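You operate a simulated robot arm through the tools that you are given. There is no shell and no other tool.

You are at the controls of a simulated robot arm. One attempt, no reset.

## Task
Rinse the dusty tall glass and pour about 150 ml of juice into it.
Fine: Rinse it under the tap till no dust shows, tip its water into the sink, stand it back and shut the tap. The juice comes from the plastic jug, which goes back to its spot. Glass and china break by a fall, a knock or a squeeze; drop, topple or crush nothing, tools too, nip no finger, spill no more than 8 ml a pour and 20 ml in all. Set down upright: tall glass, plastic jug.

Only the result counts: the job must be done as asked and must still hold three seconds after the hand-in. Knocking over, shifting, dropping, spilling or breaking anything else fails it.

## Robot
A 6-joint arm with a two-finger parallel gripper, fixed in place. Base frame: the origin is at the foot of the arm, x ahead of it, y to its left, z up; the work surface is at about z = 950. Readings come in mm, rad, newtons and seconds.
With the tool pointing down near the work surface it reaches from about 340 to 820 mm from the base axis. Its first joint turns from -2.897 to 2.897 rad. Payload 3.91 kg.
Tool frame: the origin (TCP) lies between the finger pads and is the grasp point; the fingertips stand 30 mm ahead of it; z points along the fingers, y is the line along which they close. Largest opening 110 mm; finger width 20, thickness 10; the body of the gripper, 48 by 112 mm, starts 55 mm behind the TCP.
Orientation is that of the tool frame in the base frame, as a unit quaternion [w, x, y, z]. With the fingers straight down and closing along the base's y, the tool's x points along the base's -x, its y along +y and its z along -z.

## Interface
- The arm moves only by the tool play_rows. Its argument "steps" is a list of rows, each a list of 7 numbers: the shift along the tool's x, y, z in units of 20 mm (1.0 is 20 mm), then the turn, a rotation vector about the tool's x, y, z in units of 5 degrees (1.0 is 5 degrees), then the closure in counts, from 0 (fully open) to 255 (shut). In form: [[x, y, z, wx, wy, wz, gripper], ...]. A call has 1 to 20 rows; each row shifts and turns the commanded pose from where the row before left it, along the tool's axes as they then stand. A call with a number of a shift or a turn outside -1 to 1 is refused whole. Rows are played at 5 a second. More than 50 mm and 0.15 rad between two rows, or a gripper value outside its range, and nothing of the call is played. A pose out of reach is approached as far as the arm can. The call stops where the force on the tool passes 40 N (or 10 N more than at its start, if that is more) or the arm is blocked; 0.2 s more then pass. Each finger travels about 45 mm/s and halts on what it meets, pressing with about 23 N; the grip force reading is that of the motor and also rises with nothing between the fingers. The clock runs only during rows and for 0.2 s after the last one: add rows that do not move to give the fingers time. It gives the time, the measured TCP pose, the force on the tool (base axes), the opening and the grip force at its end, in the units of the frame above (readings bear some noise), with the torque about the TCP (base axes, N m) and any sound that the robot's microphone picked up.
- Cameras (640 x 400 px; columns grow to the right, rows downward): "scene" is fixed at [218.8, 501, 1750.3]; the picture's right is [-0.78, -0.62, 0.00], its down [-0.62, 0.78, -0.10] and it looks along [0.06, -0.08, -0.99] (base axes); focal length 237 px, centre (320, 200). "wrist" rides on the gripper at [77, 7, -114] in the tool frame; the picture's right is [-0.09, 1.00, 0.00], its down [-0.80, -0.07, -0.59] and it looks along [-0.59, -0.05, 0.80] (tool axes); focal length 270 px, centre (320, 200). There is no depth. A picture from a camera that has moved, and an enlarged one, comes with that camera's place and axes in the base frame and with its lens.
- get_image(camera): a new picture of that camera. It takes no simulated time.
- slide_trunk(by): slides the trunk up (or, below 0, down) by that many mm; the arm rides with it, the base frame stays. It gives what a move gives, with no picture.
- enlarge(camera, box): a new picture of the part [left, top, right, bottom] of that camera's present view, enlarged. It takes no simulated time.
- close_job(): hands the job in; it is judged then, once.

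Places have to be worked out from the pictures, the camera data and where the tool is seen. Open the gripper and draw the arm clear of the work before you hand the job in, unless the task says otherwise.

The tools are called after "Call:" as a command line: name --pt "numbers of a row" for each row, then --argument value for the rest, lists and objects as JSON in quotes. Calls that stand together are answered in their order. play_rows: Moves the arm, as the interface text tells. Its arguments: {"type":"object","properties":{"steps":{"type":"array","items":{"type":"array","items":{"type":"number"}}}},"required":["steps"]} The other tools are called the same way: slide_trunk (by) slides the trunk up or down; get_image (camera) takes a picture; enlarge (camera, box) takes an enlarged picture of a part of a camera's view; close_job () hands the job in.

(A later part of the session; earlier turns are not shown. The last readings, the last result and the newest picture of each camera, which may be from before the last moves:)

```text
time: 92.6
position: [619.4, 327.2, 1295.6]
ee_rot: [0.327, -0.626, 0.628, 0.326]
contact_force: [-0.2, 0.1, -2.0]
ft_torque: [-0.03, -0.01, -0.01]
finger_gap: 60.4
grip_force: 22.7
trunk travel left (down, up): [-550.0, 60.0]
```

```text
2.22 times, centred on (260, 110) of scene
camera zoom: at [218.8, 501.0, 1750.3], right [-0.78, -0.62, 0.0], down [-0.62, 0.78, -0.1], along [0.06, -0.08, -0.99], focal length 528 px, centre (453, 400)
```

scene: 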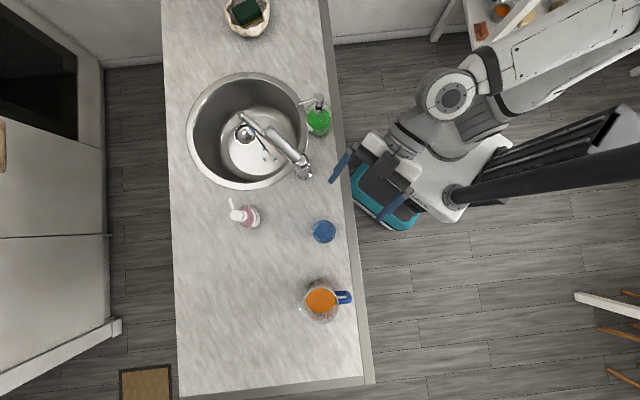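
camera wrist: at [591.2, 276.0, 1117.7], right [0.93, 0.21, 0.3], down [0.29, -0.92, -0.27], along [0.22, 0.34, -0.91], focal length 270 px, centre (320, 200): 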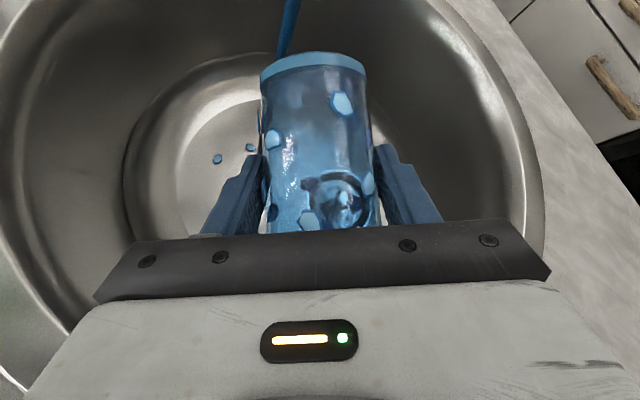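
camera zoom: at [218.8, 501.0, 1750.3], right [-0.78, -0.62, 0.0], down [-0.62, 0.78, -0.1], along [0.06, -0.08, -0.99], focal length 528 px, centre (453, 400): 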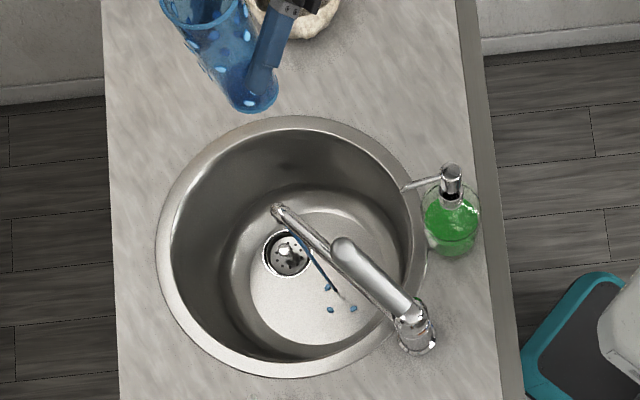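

I fly back toward the glass's original spot at constant height.

Call:
play_rows --pt "-0.236 1 0.335 0 0 0 118" --pt "-0.236 1 0.335 0 0 0 118" --pt "-0.236 1 0.335 0 0 0 118" --pt "-0.236 1 0.335 0 0 0 118" --pt "-0.236 1 0.335 0 0 0 118" --pt "-0.236 1 0.335 0 0 0 118" --pt "-0.236 1 0.335 0 0 0 118" --pt "-0.236 1 0.335 0 0 0 118" --pt "-0.236 1 0.335 0 0 0 118" --pt "-0.236 1 0.335 0 0 0 118" --pt "-0.236 1 0.335 0 0 0 118" --pt "-0.236 1 0.335 0 0 0 118" --pt "-0.236 1 0.335 0 0 0 118" --pt "-0.236 1 0.335 0 0 0 118" --pt "-0.236 1 0.335 0 0 0 118" --pt "-0.236 1 0.335 0 0 0 118" --pt "-0.236 1 0.335 0 0 0 118" --pt "-0.236 1 0.335 0 0 0 118" --pt "-0.236 1 0.335 0 0 0 118" --pt "-0.236 1 0.335 0 0 0 118"

Call:
play_rows --pt "-0.236 0.9 0.335 0 0 0 118" --pt "0 0.25 0.05 0 0 0 118" --pt "0 0 0 0 0 0 118"

Call:
get_image --camera "scene"

```text
time: 96.8
position: [217.9, 490.2, 1295.7]
ee_rot: [0.326, -0.627, 0.627, 0.326]
contact_force: [0.4, -0.9, -2.3]
ft_torque: [-0.02, 0.01, -0.02]
finger_gap: 60.9
grip_force: 23.5
trunk travel left (down, up): [-550.0, 60.0]
```

```text
time: 97.6
position: [196.2, 499.4, 1295.3]
ee_rot: [-0.326, 0.627, -0.627, -0.327]
contact_force: [-0.2, -0.1, -2.3]
ft_torque: [-0.04, -0.01, 0.02]
finger_gap: 60.7
grip_force: 22.8
trunk travel left (down, up): [-550.0, 60.0]
```

```text
taken
```

scene: 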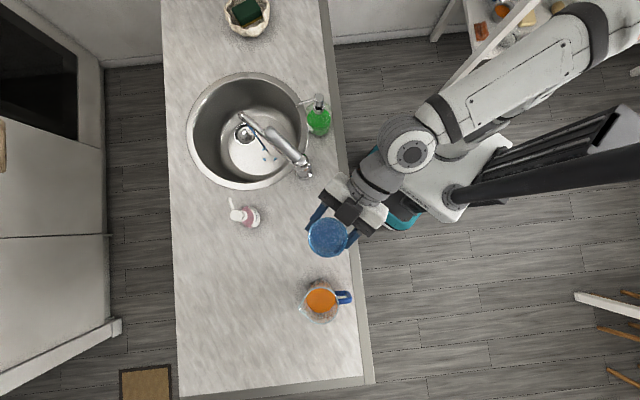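

I descend straight down over the original spot, stopping about 10 mm above touchdown.

Call:
play_rows --pt "0.8 0 0.57 0 0 0 118" --pt "0.8 0 0.57 0 0 0 118" --pt "0.8 0 0.57 0 0 0 118" --pt "0.8 0 0.57 0 0 0 118" --pt "0.8 0 0.57 0 0 0 118" --pt "0.8 0 0.57 0 0 0 118" --pt "0.8 0 0.57 0 0 0 118" --pt "0.8 0 0.57 0 0 0 118" --pt "0.8 0 0.57 0 0 0 118" --pt "0.8 0 0.57 0 0 0 118" --pt "0.8 0 0.57 0 0 0 118" --pt "0.8 0 0.57 0 0 0 118" --pt "0.8 0 0.57 0 0 0 118" --pt "0.6 0 0.42 0 0 0 118" --pt "0 0 0 0 0 0 118"

Call:
get_image --camera "wrist"

```text
time: 100.8
position: [196.6, 501.6, 1025.0]
ee_rot: [-0.326, 0.628, -0.626, -0.327]
contact_force: [1.1, -0.1, -2.5]
ft_torque: [-0.01, -0.01, 0.01]
finger_gap: 60.6
grip_force: 23.2
trunk travel left (down, up): [-550.0, 60.0]
```

```text
taken
camera wrist: at [190.1, 364.6, 1028.8], right [-1.0, 0.05, 0.07], down [0.07, -0.03, 1.0], along [0.05, 1.0, 0.02], focal length 270 px, centre (320, 200)
```

wrist: 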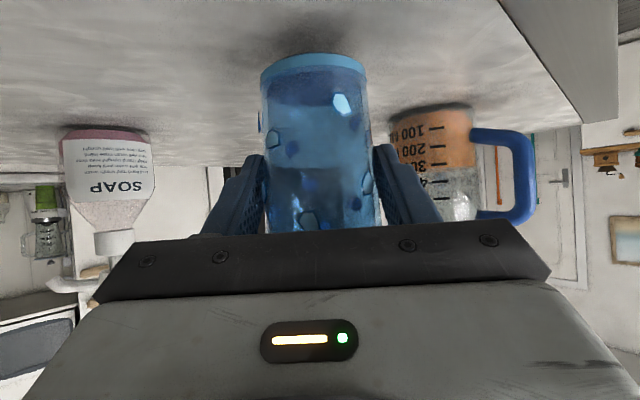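

About 13.4 mm above the touchdown pose (by the camera pose readout). I lower 12 mm gently, correcting ~1 mm sideways.

Call:
play_rows --pt "0.175 0.014 0.098 0 0 0 118" --pt "0.175 0.013 0.098 0 0 0 118" --pt "0.175 0.013 0.098 0 0 0 118" --pt "0 0 0 0 0 0 118" --pt "0 0 0 0 0 0 118"

Call:
enlarge --camera "wrist" --box '[220, 20, 420, 160]'

```text
time: 102.0
position: [194.9, 499.8, 1013.9]
ee_rot: [-0.326, 0.627, -0.627, -0.327]
contact_force: [0.1, 0.2, -2.1]
ft_torque: [-0.03, 0.0, 0.01]
finger_gap: 60.6
grip_force: 23.4
trunk travel left (down, up): [-550.0, 60.0]
```

```text
2.86 times, centred on (320, 90) of wrist
camera zoom: at [188.4, 363.1, 1016.9], right [-1.0, 0.05, 0.07], down [0.07, -0.03, 1.0], along [0.05, 1.0, 0.02], focal length 772 px, centre (320, 514)
```

zoom: 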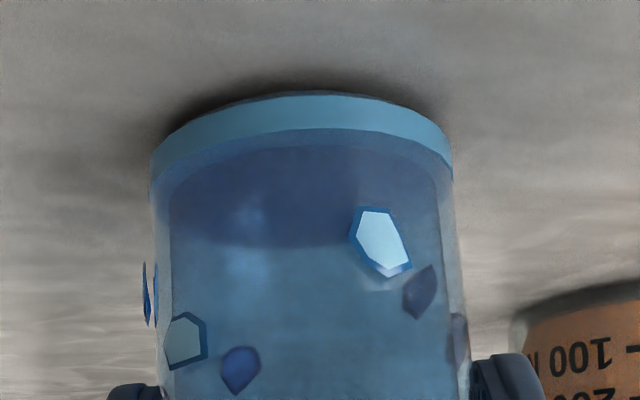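

1.5 mm remain. I lower in half-millimetre steps while checking the force.

Call:
play_rows --pt "0.02 -0.02 0.015 0 0 0 118" --pt "0.02 -0.02 0.015 0 0 0 118" --pt "0.015 0 0.01 0 0 0 118" --pt "0 0 0 0 0 0 118"

Call:
enlarge --camera "wrist" --box '[220, 20, 420, 160]'

```text
time: 103.0
position: [195.4, 501.5, 1012.1]
ee_rot: [-0.326, 0.627, -0.627, -0.327]
contact_force: [-0.4, -0.7, -2.3]
ft_torque: [-0.01, -0.01, 0.03]
finger_gap: 60.9
grip_force: 23.4
trunk travel left (down, up): [-550.0, 60.0]
```

```text
2.86 times, centred on (320, 90) of wrist
camera zoom: at [189.0, 363.1, 1015.6], right [-1.0, 0.05, 0.07], down [0.07, -0.03, 1.0], along [0.05, 1.0, 0.02], focal length 772 px, centre (320, 514)
```

zoom: 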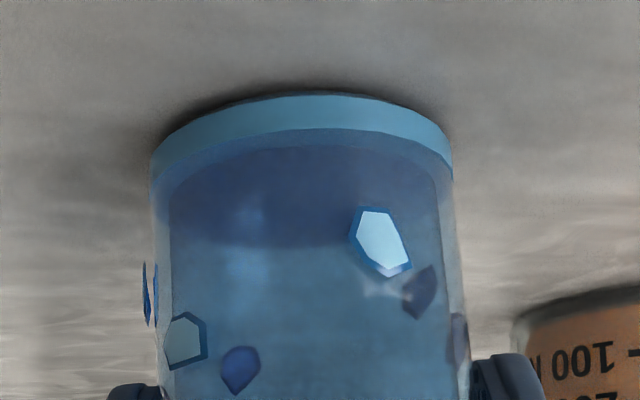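

Still carrying the weight; I go down another millimetre in small steps.

Call:
play_rows --pt "0.02 0 0.015 0 0 0 118" --pt "0 0 0 0 0 0 118"

Call:
play_rows --pt "0.02 0 0.015 0 0 0 118" --pt "0 0 0 0 0 0 118"

```text
time: 103.6
position: [195.1, 499.9, 1011.8]
ee_rot: [-0.326, 0.628, -0.627, -0.327]
contact_force: [-1.4, 0.4, 1.4]
ft_torque: [-0.09, 0.03, -0.04]
finger_gap: 60.8
grip_force: 22.6
trunk travel left (down, up): [-550.0, 60.0]
```

```text
time: 104.2
position: [196.1, 500.9, 1013.1]
ee_rot: [0.327, -0.627, 0.627, 0.327]
contact_force: [0.2, -0.7, 7.3]
ft_torque: [-0.19, -0.02, -0.03]
finger_gap: 60.7
grip_force: 22.9
trunk travel left (down, up): [-550.0, 60.0]
```

The base has touched down (force turned upward). I ease up half a millimetre and open the fingers gradually.

Call:
play_rows --pt "-0.016 0 -0.012 0 0 0 118" --pt "0 0 0 0 0 0 116" --pt "0 0 0 0 0 0 114" --pt "0 0 0 0 0 0 112" --pt "0 0 0 0 0 0 108" --pt "0 0 0 0 0 0 100" --pt "0 0 0 0 0 0 80" --pt "0 0 0 0 0 0 40" --pt "0 0 0 0 0 0 0" --pt "0 0 0 0 0 0 0" --pt "0 0 0 0 0 0 0" --pt "0 0 0 0 0 0 0"

Call:
get_image --camera "wrist"

Call:
enlarge --camera "scene" --box '[290, 190, 370, 260]'

```text
time: 106.8
position: [195.7, 501.1, 1011.0]
ee_rot: [-0.326, 0.628, -0.627, -0.326]
contact_force: [-0.3, 0.3, -0.2]
ft_torque: [0.0, 0.04, 0.01]
finger_gap: 110.2
grip_force: 0.0
trunk travel left (down, up): [-550.0, 60.0]
```

```text
taken
camera wrist: at [189.0, 363.1, 1014.9], right [-1.0, 0.05, 0.07], down [0.07, -0.03, 1.0], along [0.05, 1.0, 0.02], focal length 270 px, centre (320, 200)
```

wrist: 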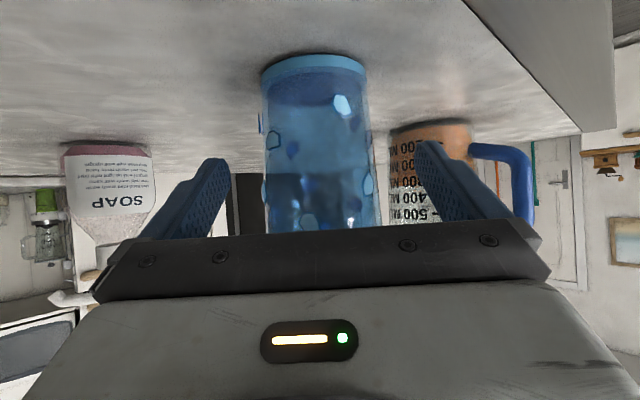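

```text
5.71 times, centred on (330, 225) of scene
camera zoom: at [218.8, 501.0, 1750.3], right [-0.78, -0.62, 0.0], down [-0.62, 0.78, -0.1], along [0.06, -0.08, -0.99], focal length 1357 px, centre (263, 57)
```

zoom: 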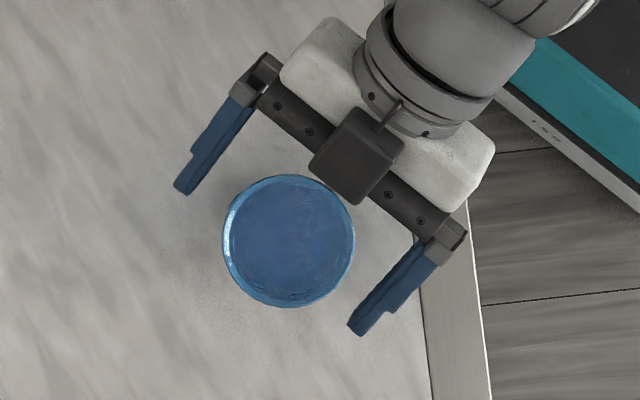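

The glass stands free and clean at its place. I withdraw backwards along the tool axis, then up.

Call:
play_rows --pt "0 0 -0.5 0 0 0 0" --pt "0 0 -0.8 0 0 0 0" --pt "0 0 -0.8 0 0 0 0" --pt "0 0 -0.8 0 0 0 0" --pt "0 0 -0.8 0 0 0 0" --pt "-0.8 0 -0.4 0 0 0 0" --pt "-0.8 0 -0.565 0 0 0 0" --pt "-0.8 0 -0.565 0 0 0 0" --pt "-0.8 0 -0.565 0 0 0 0" --pt "-0.8 0 -0.565 0 0 0 0" --pt "-0.8 0 -0.565 0 0 0 0" --pt "-0.8 0 -0.565 0 0 0 0" --pt "-0.8 0 -0.565 0 0 0 0" --pt "-0.8 0 -0.565 0 0 0 0" --pt "-0.8 0 -0.565 0 0 0 0" --pt "-0.8 0 -0.565 0 0 0 0" --pt "-0.8 0 -0.565 0 0 0 0" --pt "0 0 0 0 0 0 0"

Call:
enlarge --camera "scene" --box '[300, 210, 345, 250]'

```text
time: 110.6
position: [196.3, 442.2, 1286.9]
ee_rot: [0.327, -0.627, 0.628, 0.326]
contact_force: [-0.1, -1.1, 0.3]
ft_torque: [-0.01, 0.01, 0.0]
finger_gap: 109.8
grip_force: 0.0
trunk travel left (down, up): [-550.0, 60.0]
```

```text
10.00 times, centred on (322, 230) of scene
camera zoom: at [218.8, 501.0, 1750.3], right [-0.78, -0.62, 0.0], down [-0.62, 0.78, -0.1], along [0.06, -0.08, -0.99], focal length 2374 px, centre (295, -100)
```

zoom: 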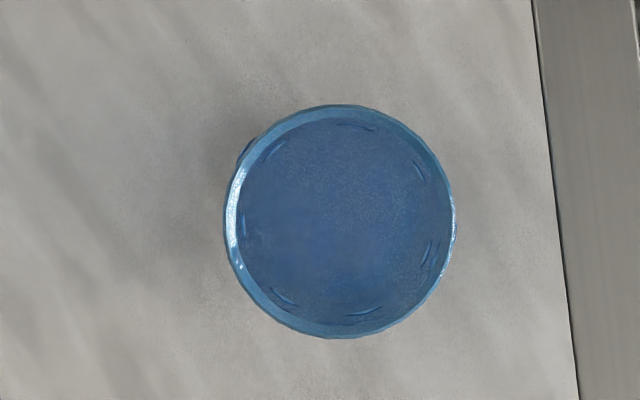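

The glass is within ~1 mm of its old place with dust patches gone. Now I return the tool to straight down and swing over to the tap lever.

Call:
play_rows --pt "0 -1 0 0 1 0 0" --pt "0 -1 0 0 1 0 0" --pt "0 -1 0 0 1 0 0" --pt "0 -1 0 0 1 0 0" --pt "0 -1 0 0 1 0 0" --pt "0 -1 0 0 1 0 0" --pt "0 -1 0 0 1 0 0" --pt "0 -1 0 0 1 0 0" --pt "0 -1 0 0 1 0 0" --pt "0 -1 0 0 1 0 0" --pt "0 -1 0 0 1 0 0" --pt "0.75 -0.5 0 0 0 0 0" --pt "0.75 0 0 0 0 0 0" --pt "0.75 0 0 0 0 0 0" --pt "0 0 0 0 0 0 0"

Call:
play_rows --pt "0 0 0 0 0 1 0" --pt "0 0 0 0 0 1 0" --pt "0 0 0 0 0 1 0" --pt "0 0 0 0 0 1 0" --pt "0 0 0 0 0 1 0" --pt "0 0 0 0 0 1 0" --pt "0 0 0 0 0 1 0" --pt "0 0 0 0 0 1 0" --pt "0 0 0 0 0 1 0" --pt "0 0 0 0 0 1 0" --pt "0 0 0 0 0 1 0" --pt "0 0 0 0 0 1 0" --pt "0 0 0 0 0 1 0" --pt "0 0 0 0 0 1 0" --pt "0 0 0 0 0 1 0" --pt "0 0 0 0 0 1 0" --pt "0 0 0 0 0 1 0" --pt "0 0 0 0 0 1 0" --pt "0 0 0 0 0 0 0"

Call:
get_image --camera "wrist"

```text
time: 113.8
position: [426.1, 396.8, 1286.2]
ee_rot: [0.0, 0.708, -0.706, 0.001]
contact_force: [0.9, -0.4, -0.6]
ft_torque: [0.03, 0.01, 0.0]
finger_gap: 110.2
grip_force: 0.2
trunk travel left (down, up): [-550.0, 60.0]
```

```text
time: 117.8
position: [425.3, 395.6, 1286.9]
ee_rot: [0.001, 0.001, 1.0, 0.0]
contact_force: [0.4, 0.3, -0.1]
ft_torque: [-0.02, 0.01, 0.0]
finger_gap: 109.9
grip_force: 0.0
trunk travel left (down, up): [-550.0, 60.0]
```

```text
taken
camera wrist: at [349.0, 404.4, 1402.4], right [0.09, 1.0, 0.0], down [0.8, -0.07, 0.59], along [0.59, -0.05, -0.8], focal length 270 px, centre (320, 200)
```

wrist: 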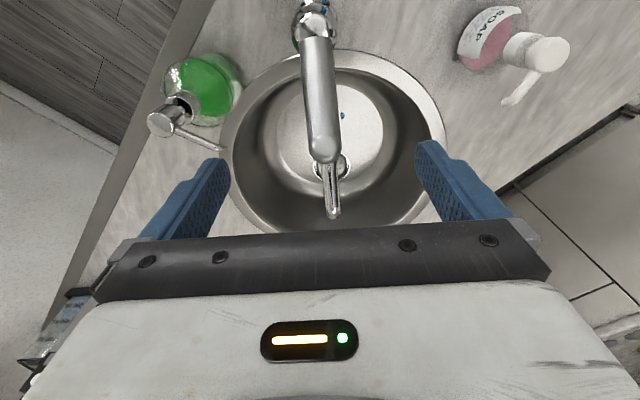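

I pitch the tool by 10° to match the raised lever and come down over it.

Call:
play_rows --pt "0 0 0 0 -1 0 0" --pt "0 0 0 0 -1 0 0" --pt "0.09 0.03 0.9 0 0 0 0" --pt "0.09 0.03 0.9 0 0 0 0" --pt "0.09 0 0.9 0 0 0 0" --pt "0 0 0.9 0 0 0 0" --pt "0 0 0.9 0 0 0 0" --pt "0 0 0.9 0 0 0 0" --pt "0 0 0.9 0 0 0 0" --pt "0 0 0.7 0 0 0 0" --pt "0 0 0 0 0 0 0"

Call:
get_image --camera "wrist"

```text
time: 120.2
position: [446.0, 398.1, 1149.0]
ee_rot: [0.087, 0.001, 0.996, -0.001]
contact_force: [-0.3, 0.4, 0.5]
ft_torque: [0.0, -0.01, -0.03]
finger_gap: 109.7
grip_force: 0.1
trunk travel left (down, up): [-550.0, 60.0]
```

```text
taken
camera wrist: at [349.1, 404.9, 1248.7], right [0.09, 1.0, 0.01], down [0.69, -0.07, 0.72], along [0.72, -0.05, -0.69], focal length 270 px, centre (320, 200)
```

wrist: 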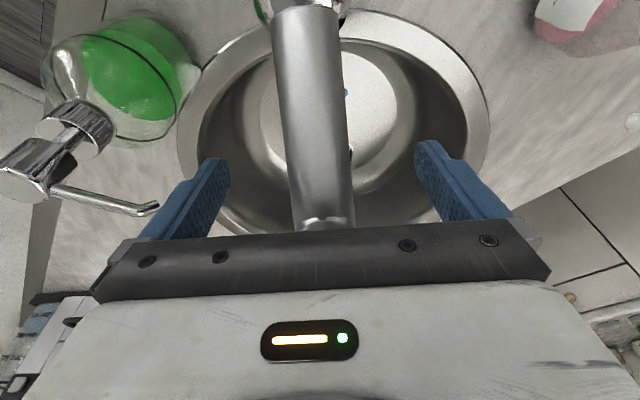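

Lever is between the fingers as before. I close on it and rotate it back down through 10° plus a touch more to shut the tap.

Call:
play_rows --pt "0 0 0 0 0 0 120" --pt "0 0 0 0 0 0 160" --pt "0 0 0 0 0 0 255" --pt "0 0 0 0 0 0 255" --pt "0 0 0 0 0 0 255" --pt "0 0 0 0 0 0 255" --pt "0 0 0 0 0 0 255" --pt "-0.111 0 0.188 0 0.5 0 255" --pt "-0.111 0 0.188 0 0.5 0 255" --pt "-0.111 0 0.188 0 0.5 0 255" --pt "-0.111 0 0.188 0 0.5 0 255" --pt "0 0 0 0 0 0 255"

Call:
get_image --camera "wrist"

Call:
enlarge --camera "scene" --box '[200, 80, 340, 200]'

```text
time: 122.8
position: [454.3, 397.2, 1134.0]
ee_rot: [0.0, 0.0, 1.0, 0.001]
contact_force: [-9.4, -5.5, 9.9]
ft_torque: [-0.34, 1.21, 0.42]
finger_gap: 29.4
grip_force: 44.5
trunk travel left (down, up): [-550.0, 60.0]
```

```text
taken
camera wrist: at [376.6, 404.1, 1250.7], right [0.09, 1.0, 0.0], down [0.8, -0.07, 0.59], along [0.59, -0.05, -0.8], focal length 270 px, centre (320, 200)
```

wrist: 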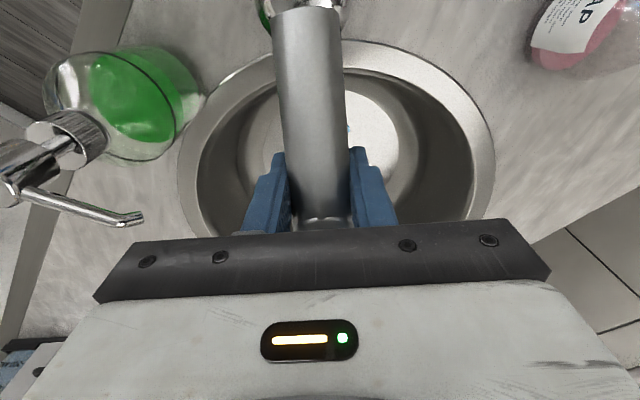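

```text
3.33 times, centred on (270, 140) of scene
camera zoom: at [218.8, 501.0, 1750.3], right [-0.78, -0.62, 0.0], down [-0.62, 0.78, -0.1], along [0.06, -0.08, -0.99], focal length 791 px, centre (487, 400)
```

zoom: 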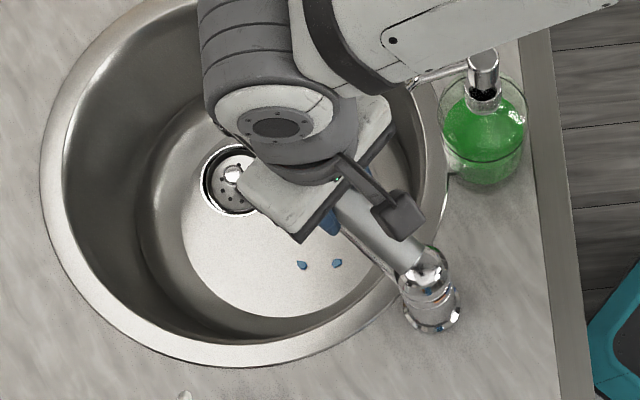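

The lever is nearly at its start angle, but splash drops still show, so I press it down a bit further to its stop.

Call:
play_rows --pt "-0.055 0 0.094 0 0.25 0 255" --pt "-0.055 0 0.094 0 0.25 0 255" --pt "0 0 0 0 0 0 255" --pt "0 0 0 0 0 0 255"

Call:
enlarge --camera "scene" --box '[200, 80, 340, 200]'

```text
time: 123.8
position: [455.5, 397.2, 1133.1]
ee_rot: [-0.02, 0.0, 1.0, 0.001]
contact_force: [-12.9, -4.7, 16.8]
ft_torque: [-0.21, -0.72, 0.35]
finger_gap: 29.3
grip_force: 44.9
trunk travel left (down, up): [-550.0, 60.0]
```

```text
3.33 times, centred on (270, 140) of scene
camera zoom: at [218.8, 501.0, 1750.3], right [-0.78, -0.62, 0.0], down [-0.62, 0.78, -0.1], along [0.06, -0.08, -0.99], focal length 791 px, centre (487, 400)
```

zoom: 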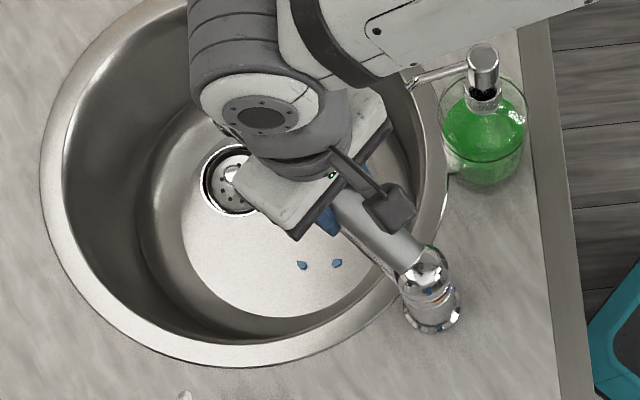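

The lever is at its original height with rising resistance, so it is on its stop. I release, back away and check for any stream.

Call:
play_rows --pt "0 0 0 0 0 0 160" --pt "0 0 0 0 0 0 100" --pt "0 0 0 0 0 0 0" --pt "0 0 0 0 0 0 0" --pt "0 0 0 0 0 0 0" --pt "0 0 0 0 0 0 0" --pt "0 0 -0.9 0 0 0 0" --pt "0 0 -0.9 0 0 0 0" --pt "0 0 -0.9 0 -0.5 0 0" --pt "0 0 -0.9 0 0 0 0" --pt "0 0 -0.9 0 0 0 0" --pt "0.9 0 -0.9 0 0 0 0" --pt "0.9 0 -0.9 0 0 0 0" --pt "0.9 0 -0.9 0 0 0 0" --pt "0.9 0 0 0 0 0 0" --pt "0.9 0 0 0 0 0 0" --pt "0.9 0 0 0 0 0 0" --pt "0 0 0 0 0 0 0"

Call:
get_image --camera "wrist"

Call:
enlarge --camera "scene" --box '[200, 80, 340, 200]'

```text
time: 127.6
position: [352.2, 398.3, 1273.1]
ee_rot: [0.0, -0.001, 1.0, 0.0]
contact_force: [-0.8, -0.2, 0.3]
ft_torque: [0.02, 0.02, 0.02]
finger_gap: 109.8
grip_force: 0.1
trunk travel left (down, up): [-550.0, 60.0]
```

```text
taken
camera wrist: at [275.0, 404.9, 1388.9], right [0.09, 1.0, 0.0], down [0.8, -0.07, 0.59], along [0.59, -0.05, -0.8], focal length 270 px, centre (320, 200)
```

wrist: 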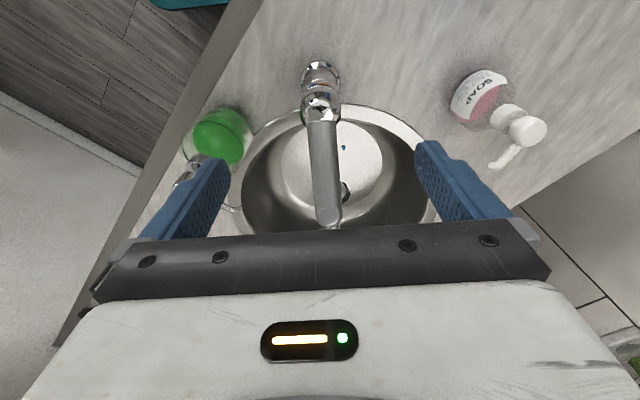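

```text
3.33 times, centred on (270, 140) of scene
camera zoom: at [218.8, 501.0, 1750.3], right [-0.78, -0.62, 0.0], down [-0.62, 0.78, -0.1], along [0.06, -0.08, -0.99], focal length 791 px, centre (487, 400)
```

zoom: 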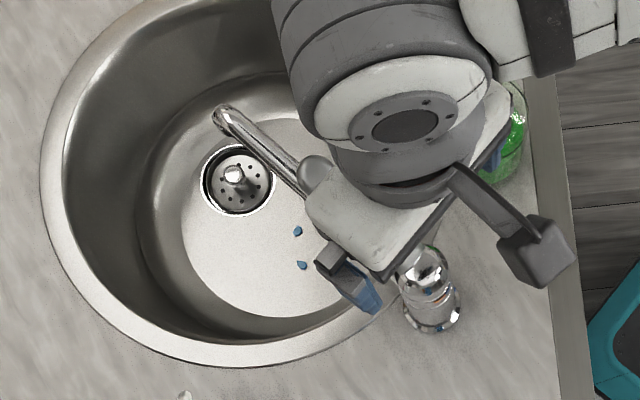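

No stream is visible any more: the tap is shut. For the jug I want the tool horizontal with the camera on top, so I yaw by +135° at this safe height.

Call:
play_rows --pt "0 0 -0.2 0 0 1 0" --pt "0 0 -0.2 0 0 1 0" --pt "0 0 -0.2 0 0 1 0" --pt "0 0 0 0 0 1 0" --pt "0 0 0 0 0 1 0" --pt "0 0 0 0 0 1 0" --pt "0 0 0 0 0 1 0" --pt "0 0 0 0 0 1 0" --pt "0 0 0 0 0 1 0" --pt "0 0 0 0 0 1 0" --pt "0 0 0 0 0 1 0" --pt "0 0 0 0 0 1 0" --pt "0 0 0 0 0 1 0" --pt "0 0 0 0 0 1 0" --pt "0 0 0 0 0 1 0" --pt "0 0 0 0 0 1 0" --pt "0 0 0 0 0 1 0" --pt "0 0 0 0 0 1 0" --pt "0 0 0 0 0 1 0" --pt "0 0 0 0 0 1 0"

Call:
play_rows --pt "0 0 0 0 0 1 0" --pt "0 0 0 0 0 1 0" --pt "0 0 0 0 0 1 0" --pt "0 0 0 0 0 1 0" --pt "0 0 0 0 0 1 0" --pt "0 0 0 0 0 1 0" --pt "0 0 0 0 0 1 0" --pt "0 0 0 0 0 0 0"

Call:
get_image --camera "wrist"

Call:
get_image --camera "scene"

```text
time: 131.8
position: [352.5, 397.7, 1285.3]
ee_rot: [0.0, 0.767, 0.642, 0.0]
contact_force: [0.0, 0.6, 0.6]
ft_torque: [0.02, 0.0, 0.02]
finger_gap: 110.1
grip_force: 0.1
trunk travel left (down, up): [-550.0, 60.0]
```

```text
time: 133.6
position: [404.7, 350.1, 1283.5]
ee_rot: [-0.01, 0.898, 0.441, -0.003]
contact_force: [0.2, -0.6, 0.1]
ft_torque: [0.03, -0.03, 0.0]
finger_gap: 110.0
grip_force: 0.1
out of reach, approached as far as the arm can: row 4, 5, 6, 7
trunk travel left (down, up): [-550.0, 60.0]
```

```text
taken
camera wrist: at [458.3, 405.8, 1399.3], right [0.73, -0.68, -0.02], down [-0.54, -0.6, 0.59], along [-0.42, -0.42, -0.8], focal length 270 px, centre (320, 200)
```

wrist: 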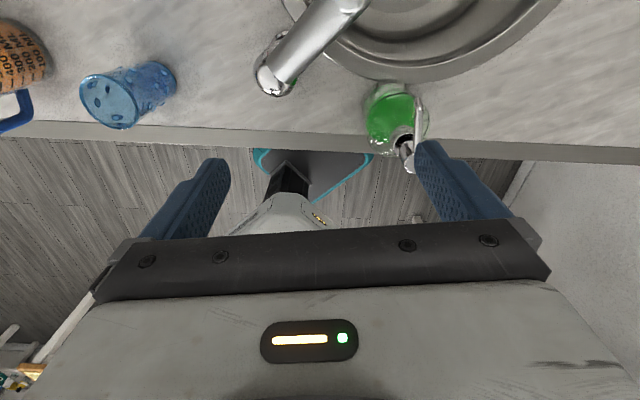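

```text
taken
```

scene: 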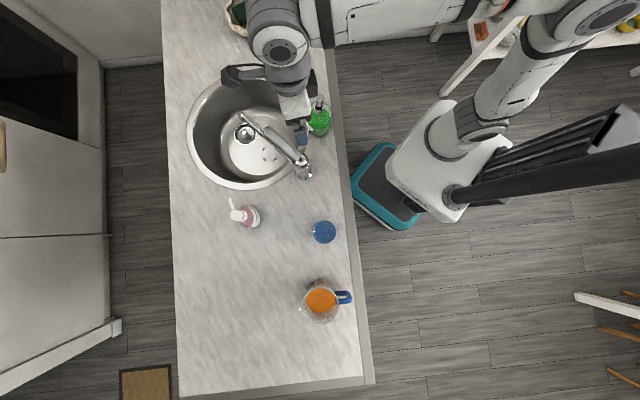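

The last joint hit its limit this way, so I'll use the camera-below orientation instead. I rotate back the other way.

Call:
play_rows --pt "0 0 0 0 0 -1 0" --pt "0 0 0 0 0 -1 0" --pt "0 0 0 0 0 -1 0" --pt "0 0 0 0 0 -1 0" --pt "0 0 0 0 0 -1 0" --pt "0 0 0 0 0 -1 0" --pt "0 0 0 0 0 -1 0" --pt "0 0 0 0 0 -1 0" --pt "0 0 0 0 0 -1 0" --pt "0 0 0 0 0 -1 0" --pt "0 0 0 0 0 -1 0" --pt "0 0 0 0 0 -1 0" --pt "0 0 0 0 0 -1 0" --pt "0 0 0 0 0 -1 0" --pt "0 0 0 0 0 -1 0" --pt "0 0 0 0 0 -1 0" --pt "0 0 0 0 0 -1 0" --pt "0 0 0 0 0 -1 0" --pt "0 0 0 0 0 -1 0" --pt "0 0 0 0 0 -1 0"

Call:
play_rows --pt "0 0 0 0 0 -1 0" --pt "0 0 0 0 0 -1 0" --pt "0 0 0 0 0 -1 0" --pt "0 0 0 0 0 -1 0" --pt "0 0 0 0 0 -1 0" --pt "0 0 0 0 0 -1 0" --pt "0 0 0 0 0 -1 0" --pt "0 0 0 0 0 -1 0" --pt "0 0 0 0 0 -1 0" --pt "0 0 0 0 0 -1 0" --pt "0 0 0 0 0 -1 0" --pt "0 0 0 0 0 -1 0" --pt "0 0 0 0 0 -1 0" --pt "0 0 0 0 0 -1 0" --pt "0 0 0 0 0 -0.5 0" --pt "0 0 0 0 0 0 0"

Call:
get_image --camera "scene"

```text
time: 137.8
position: [403.7, 351.2, 1284.2]
ee_rot: [-0.005, 0.248, 0.969, 0.004]
contact_force: [-0.2, -0.1, -0.2]
ft_torque: [-0.03, 0.0, 0.0]
finger_gap: 109.8
grip_force: 0.1
trunk travel left (down, up): [-550.0, 60.0]
```

```text
time: 141.2
position: [403.6, 351.6, 1283.6]
ee_rot: [-0.003, -0.373, 0.928, 0.006]
contact_force: [0.9, -0.6, 0.4]
ft_torque: [0.01, -0.03, -0.03]
finger_gap: 109.7
grip_force: 0.0
trunk travel left (down, up): [-550.0, 60.0]
```

```text
taken
```

scene: 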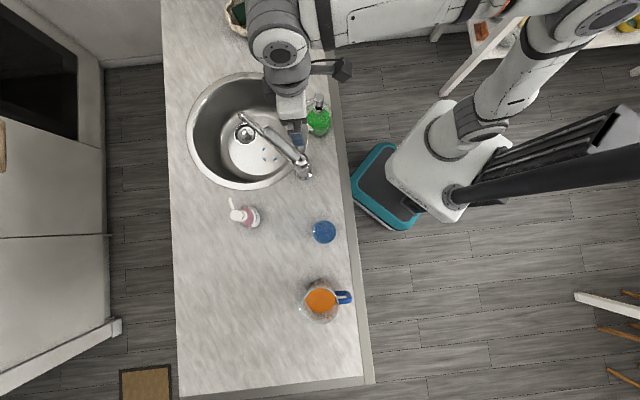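

The tool is 0.8° off vertical; I correct that and translate over to behind the jug's handle side at height.

Call:
play_rows --pt "0 0 0 0.15 0 -0.2 0" --pt "0.47 0.98 0 0 0 0 0" --pt "0.47 0.98 0 0 0 0 0" --pt "0.47 0.98 0 0 0 0 0" --pt "0.47 0.98 0 0 0 0 0" --pt "0.47 0.98 0 0 0 0 0" --pt "0.47 0.98 0 0 0 0 0" --pt "0.47 0.98 0 0 0 0 0" --pt "0.47 0.98 0 0 0 0 0" --pt "0.47 0.98 0 0 0 0 0" --pt "0.47 0.98 0 0 0 0 0" --pt "0.47 0.98 0 0 0 0 0" --pt "0.47 0.98 0 0 0 0 0" --pt "0.47 0.98 0 0 0 0 0" --pt "0.47 0.98 0 0 0 0 0" --pt "0.47 0.98 0 0 0 0 0" --pt "0.47 0.98 0 0 0 0 0" --pt "0.47 0.98 0 0 0 0 0" --pt "0 0 0 0 0 0 0"

Call:
get_image --camera "wrist"

Call:
get_image --camera "scene"

```text
time: 145.2
position: [56.7, 475.5, 1282.4]
ee_rot: [-0.001, -0.381, 0.925, 0.001]
contact_force: [-0.3, 0.8, -0.6]
ft_torque: [0.0, 0.0, -0.02]
finger_gap: 109.9
grip_force: 0.0
trunk travel left (down, up): [-550.0, 60.0]
```

```text
taken
camera wrist: at [-3.8, 426.4, 1398.7], right [-0.64, 0.77, 0.0], down [0.62, 0.51, 0.59], along [0.46, 0.38, -0.8], focal length 270 px, centre (320, 200)
```

wrist: 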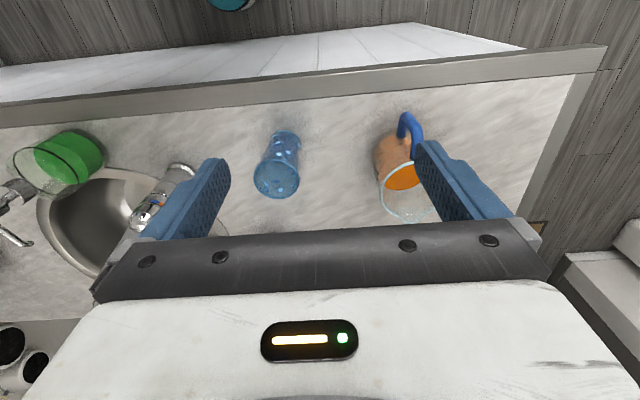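

```text
taken
```

scene: 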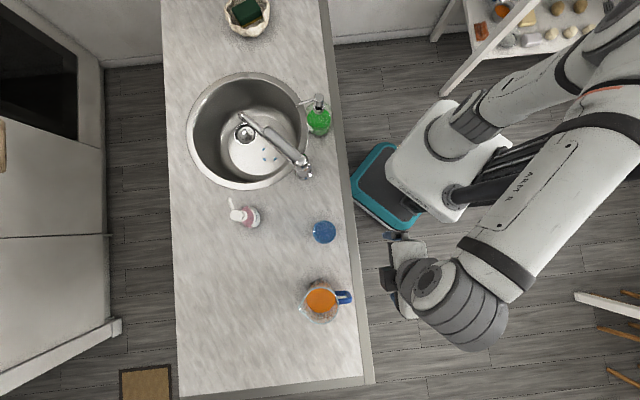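

I use this view to refine the jug and handle position.

Call:
enlarge --camera "wrist" --box '[360, 100, 450, 230]'

Call:
enlarge --camera "scene" --box '[200, 90, 320, 200]'

Call:
enlarge --camera "scene" --box '[290, 270, 370, 335]'

```text
3.08 times, centred on (405, 165) of wrist
camera zoom: at [-3.8, 426.4, 1398.7], right [-0.64, 0.77, 0.0], down [0.62, 0.51, 0.59], along [0.46, 0.38, -0.8], focal length 832 px, centre (58, 308)
```

zoom: 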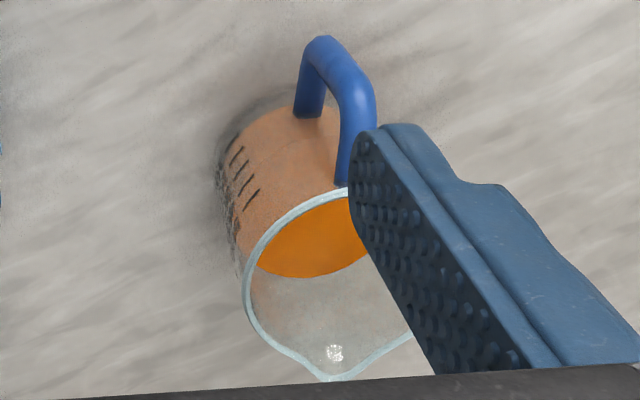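

```text
3.64 times, centred on (260, 145) of scene
camera zoom: at [218.8, 501.0, 1750.3], right [-0.78, -0.62, 0.0], down [-0.62, 0.78, -0.1], along [0.06, -0.08, -0.99], focal length 863 px, centre (538, 400)
```

zoom: 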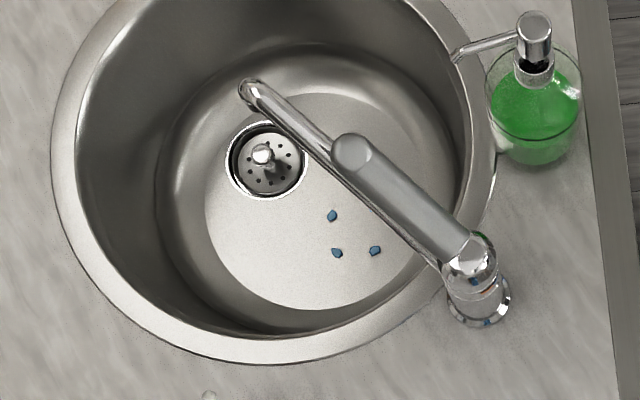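

```text
6.15 times, centred on (330, 302) of scene
camera zoom: at [218.8, 501.0, 1750.3], right [-0.78, -0.62, 0.0], down [-0.62, 0.78, -0.1], along [0.06, -0.08, -0.99], focal length 1461 px, centre (258, -431)
```

zoom: 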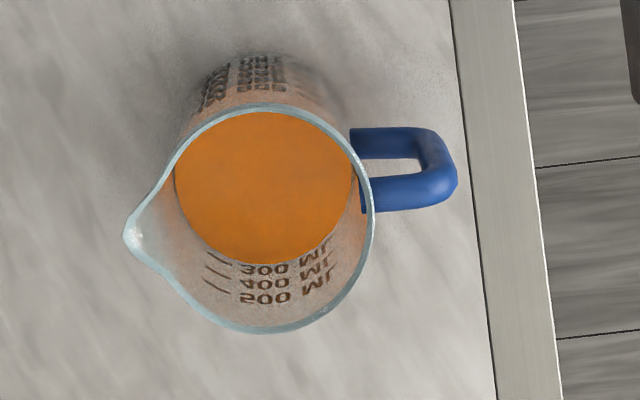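

The handle's outer bar is at about (19, 615), upper bar z≈1057, pointing at 45°. I move outward and pitch the tool to horizontal at height.

Call:
play_rows --pt "0.238 0.9 0 0 0 0 0" --pt "0.238 0.9 0 0 0 0 0" --pt "0.238 0.9 0 0 0 0 0" --pt "0.238 0.9 0 0 0 0 0" --pt "0.238 0.9 0 0 0 0 0" --pt "0.238 0.9 0 0 0 0 0" --pt "0.238 0.9 0 0 0 0 0" --pt "0 0 0 0 -1 0 0" --pt "0 0 0 0 -1 0 0" --pt "0 0 0 0 -1 0 0" --pt "0 0 0 0 -1 0 0" --pt "0 0 0 0 -1 0 0" --pt "0 0 0 0 -1 0 0" --pt "0 0 0 0 -1 0 0" --pt "0 0 0 0 -1 0 0" --pt "0 0 0 0 -1 0 0" --pt "0 0 0 0 0 0 0"

Call:
play_rows --pt "0 0 0 0 -1 0 0" --pt "0 0 0 0 -1 0 0" --pt "0 0 0 0 -1 0 0" --pt "0 0 0 0 -1 0 0" --pt "0 0 0 0 -1 0 0" --pt "0 0 0 0 -1 0 0" --pt "0 0 0 0 -1 0 0" --pt "0 0 0 0 -1 0 0" --pt "0 0 0 0 -1 0 0" --pt "0 0 0 0 0 0 0"

Call:
get_image --camera "scene"

```text
time: 148.8
position: [-37.6, 547.7, 1295.4]
ee_rot: [0.355, -0.332, 0.86, 0.152]
contact_force: [0.4, 0.0, 0.4]
ft_torque: [0.03, 0.02, 0.02]
finger_gap: 110.0
grip_force: 0.0
trunk travel left (down, up): [-550.0, 60.0]
```

```text
time: 150.0
position: [6.9, 570.8, 1364.0]
ee_rot: [0.518, -0.212, 0.789, 0.255]
contact_force: [0.5, -0.2, 1.6]
ft_torque: [0.01, 0.03, 0.05]
finger_gap: 110.0
grip_force: 0.1
trunk travel left (down, up): [-550.0, 60.0]
stopped in row 5: the arm was blocked; the commanded pose is now the measured one
```

```text
taken
```

scene: 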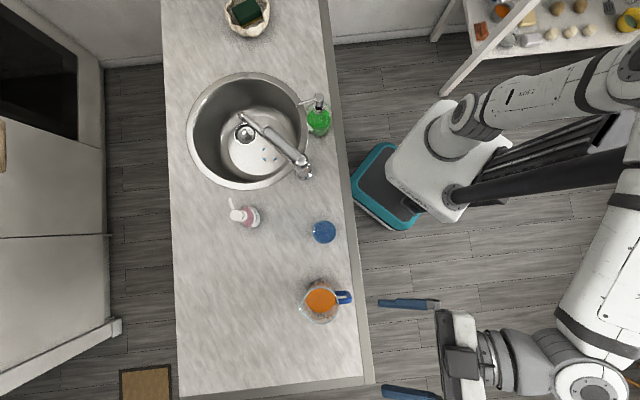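

The arm got blocked pitching to horizontal this far left (its elbow side), so I'll use a steeper grip (about 60° down) on the handle corner. I pitch the tool back down first.

Call:
play_rows --pt "0 0 0 0 0.8 0 0" --pt "0 0 0 0 0.8 0 0" --pt "0 0 0 0 0.8 0 0" --pt "0 0 0 0 0.8 0 0" --pt "0 0 0 0 0.8 0 0" --pt "0 0 0 0 0.8 0 0" --pt "0 0 0 0 0.8 0 0" --pt "0 0 0 0 0.8 0 0" --pt "0 0 0 0 0.8 0 0" --pt "0 0 0 0 0.8 0 0" --pt "0 0 0 0 0 0 0" --pt "0 0 0 0 0 0 0"

Call:
get_image --camera "scene"

Call:
get_image --camera "wrist"

```text
time: 152.6
position: [3.8, 570.6, 1361.7]
ee_rot: [0.217, -0.29, 0.917, 0.165]
contact_force: [-0.3, -0.6, -0.3]
ft_torque: [0.0, 0.01, 0.0]
finger_gap: 110.1
grip_force: 0.1
trunk travel left (down, up): [-550.0, 60.0]
```

```text
taken
```

scene: 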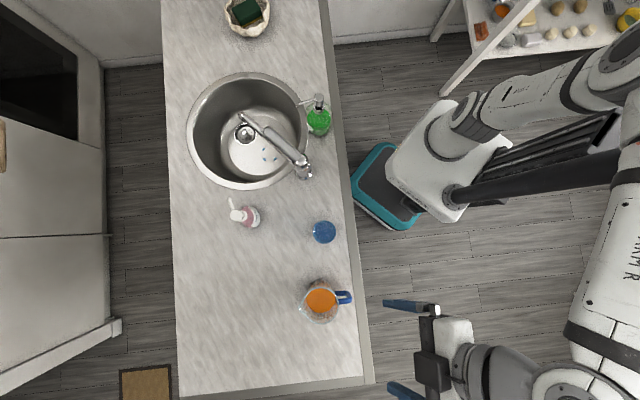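

```text
taken
camera wrist: at [-92.9, 491.5, 1423.0], right [-0.54, 0.82, 0.22], down [0.45, 0.06, 0.89], along [0.71, 0.58, -0.4], focal length 270 px, centre (320, 200)
```

wrist: 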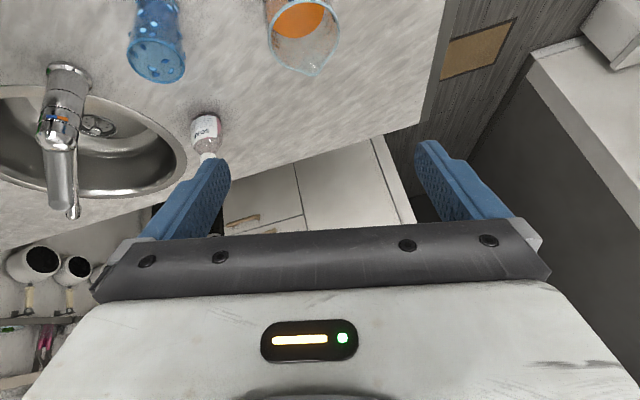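

Orientation is slightly off after the block; I correct it to 60° down at azimuth 45° and then descend to the pre-grasp point behind and above the handle.

Call:
play_rows --pt "0 0 0 0.348 0.05 -0.75 0" --pt "0 0 0 0.348 0.05 -0.75 0" --pt "0 0 0 0.348 0.05 -0.75 0" --pt "0 0 0 0 0 0 0" --pt "0 0 0 0 0 0 0"

Call:
get_image --camera "wrist"

```text
time: 153.8
position: [2.6, 569.5, 1361.6]
ee_rot: [0.239, -0.369, 0.893, 0.098]
contact_force: [0.7, -0.5, 0.1]
ft_torque: [0.01, 0.0, 0.03]
finger_gap: 110.2
grip_force: 0.0
trunk travel left (down, up): [-550.0, 60.0]
```

```text
taken
camera wrist: at [-90.0, 487.8, 1422.8], right [-0.65, 0.76, 0.04], down [0.33, 0.23, 0.92], along [0.68, 0.61, -0.4], focal length 270 px, centre (320, 200)
```

wrist: 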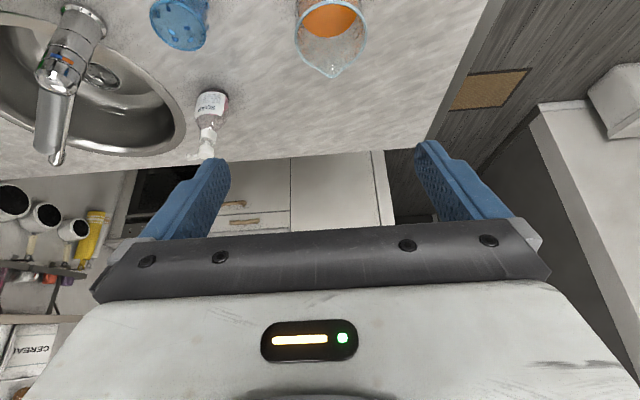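

Orientation is right now. I descend toward the pre-grasp point (−17, 579, 1147).

Call:
play_rows --pt "0.568 0.103 0.911 0 0 0 0" --pt "0.568 0.103 0.911 0 0 0 0" --pt "0.568 0.103 0.911 0 0 0 0" --pt "0.568 0.103 0.911 0 0 0 0" --pt "0.568 0.103 0.911 0 0 0 0" --pt "0.568 0.103 0.911 0 0 0 0" --pt "0.568 0.103 0.911 0 0 0 0" --pt "0.568 0.103 0.911 0 0 0 0" --pt "0.568 0.103 0.911 0 0 0 0" --pt "0.568 0.103 0.911 0 0 0 0" --pt "0 0 0 0 0 0 0"

Call:
get_image --camera "wrist"

Call:
get_image --camera "scene"

```text
time: 156.2
position: [-17.2, 577.9, 1146.2]
ee_rot: [0.24, -0.37, 0.892, 0.099]
contact_force: [-0.2, -0.1, 0.3]
ft_torque: [0.0, 0.0, -0.02]
finger_gap: 109.9
grip_force: 0.0
trunk travel left (down, up): [-550.0, 60.0]
```

```text
taken
camera wrist: at [-110.0, 496.1, 1207.8], right [-0.65, 0.76, 0.04], down [0.33, 0.23, 0.92], along [0.68, 0.61, -0.4], focal length 270 px, centre (320, 200)
```

wrist: 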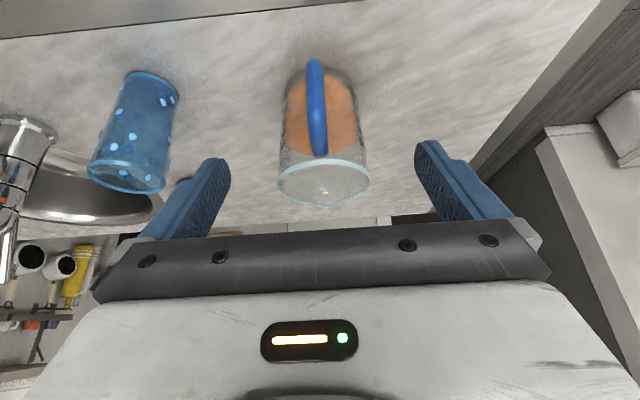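

```text
taken
```

scene: 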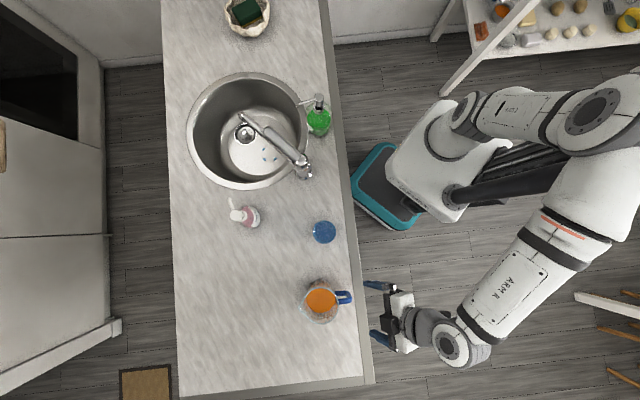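

The handle is seen nearly edge-on and centred. I enlarge to fine-tune alignment.

Call:
enlarge --camera "wrist" --box '[260, 40, 390, 220]'

```text
2.22 times, centred on (325, 130) of wrist
camera zoom: at [-110.0, 496.1, 1207.8], right [-0.65, 0.76, 0.04], down [0.33, 0.23, 0.92], along [0.68, 0.61, -0.4], focal length 601 px, centre (309, 356)
```

zoom: 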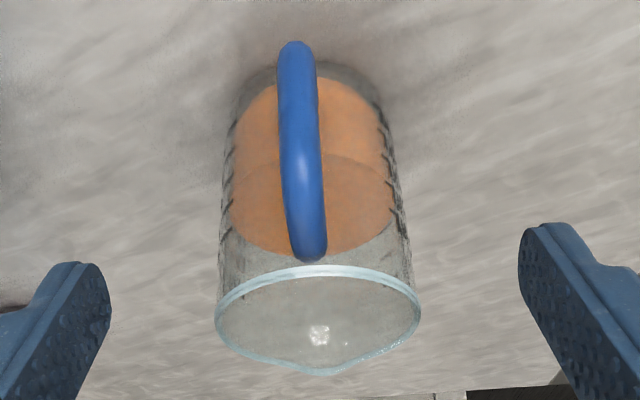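

The handle plane is ~2 mm off the finger centre; I correct that and advance along the tool axis, stopping short to check.

Call:
play_rows --pt "-0.1 -0.05 0.7 0 0 0 0" --pt "-0.1 -0.05 0.7 0 0 0 0" --pt "0 0 0.7 0 0 0 0" --pt "0 0 0.7 0 0 0 0" --pt "0 0 0.7 0 0 0 0" --pt "0 0 0 0 0 0 0"

Call:
get_image --camera "wrist"

Call:
enlarge --camera "scene" --box '[290, 260, 410, 350]'

```text
time: 157.6
position: [12.9, 605.5, 1086.4]
ee_rot: [0.24, -0.369, 0.893, 0.098]
contact_force: [0.6, 0.3, 0.8]
ft_torque: [0.02, 0.02, -0.02]
finger_gap: 110.0
grip_force: 0.1
trunk travel left (down, up): [-550.0, 60.0]
```

```text
taken
camera wrist: at [-80.8, 522.5, 1149.1], right [-0.65, 0.76, 0.04], down [0.33, 0.23, 0.92], along [0.68, 0.61, -0.4], focal length 270 px, centre (320, 200)
```

wrist: 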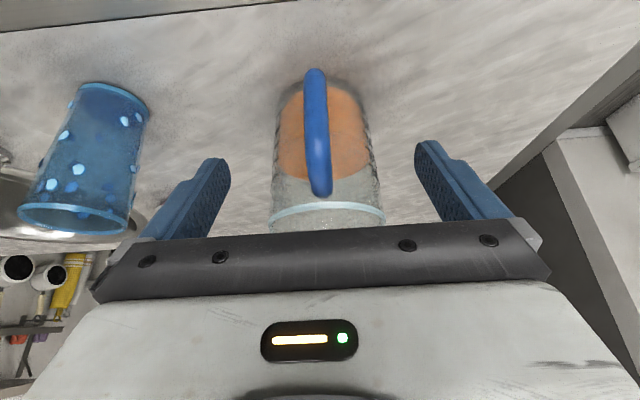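

```text
4.44 times, centred on (350, 305) of scene
camera zoom: at [218.8, 501.0, 1750.3], right [-0.78, -0.62, 0.0], down [-0.62, 0.78, -0.1], along [0.06, -0.08, -0.99], focal length 1055 px, centre (187, -267)
```

zoom: 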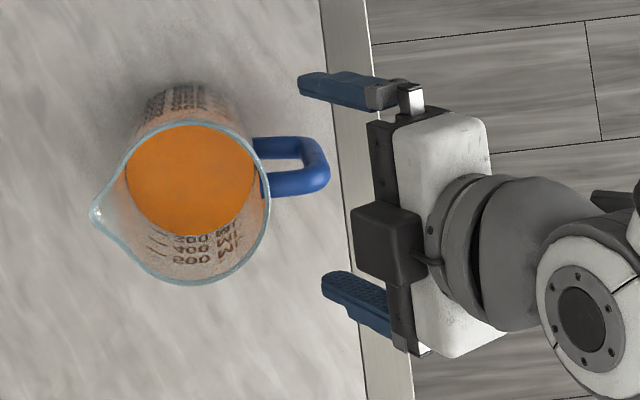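

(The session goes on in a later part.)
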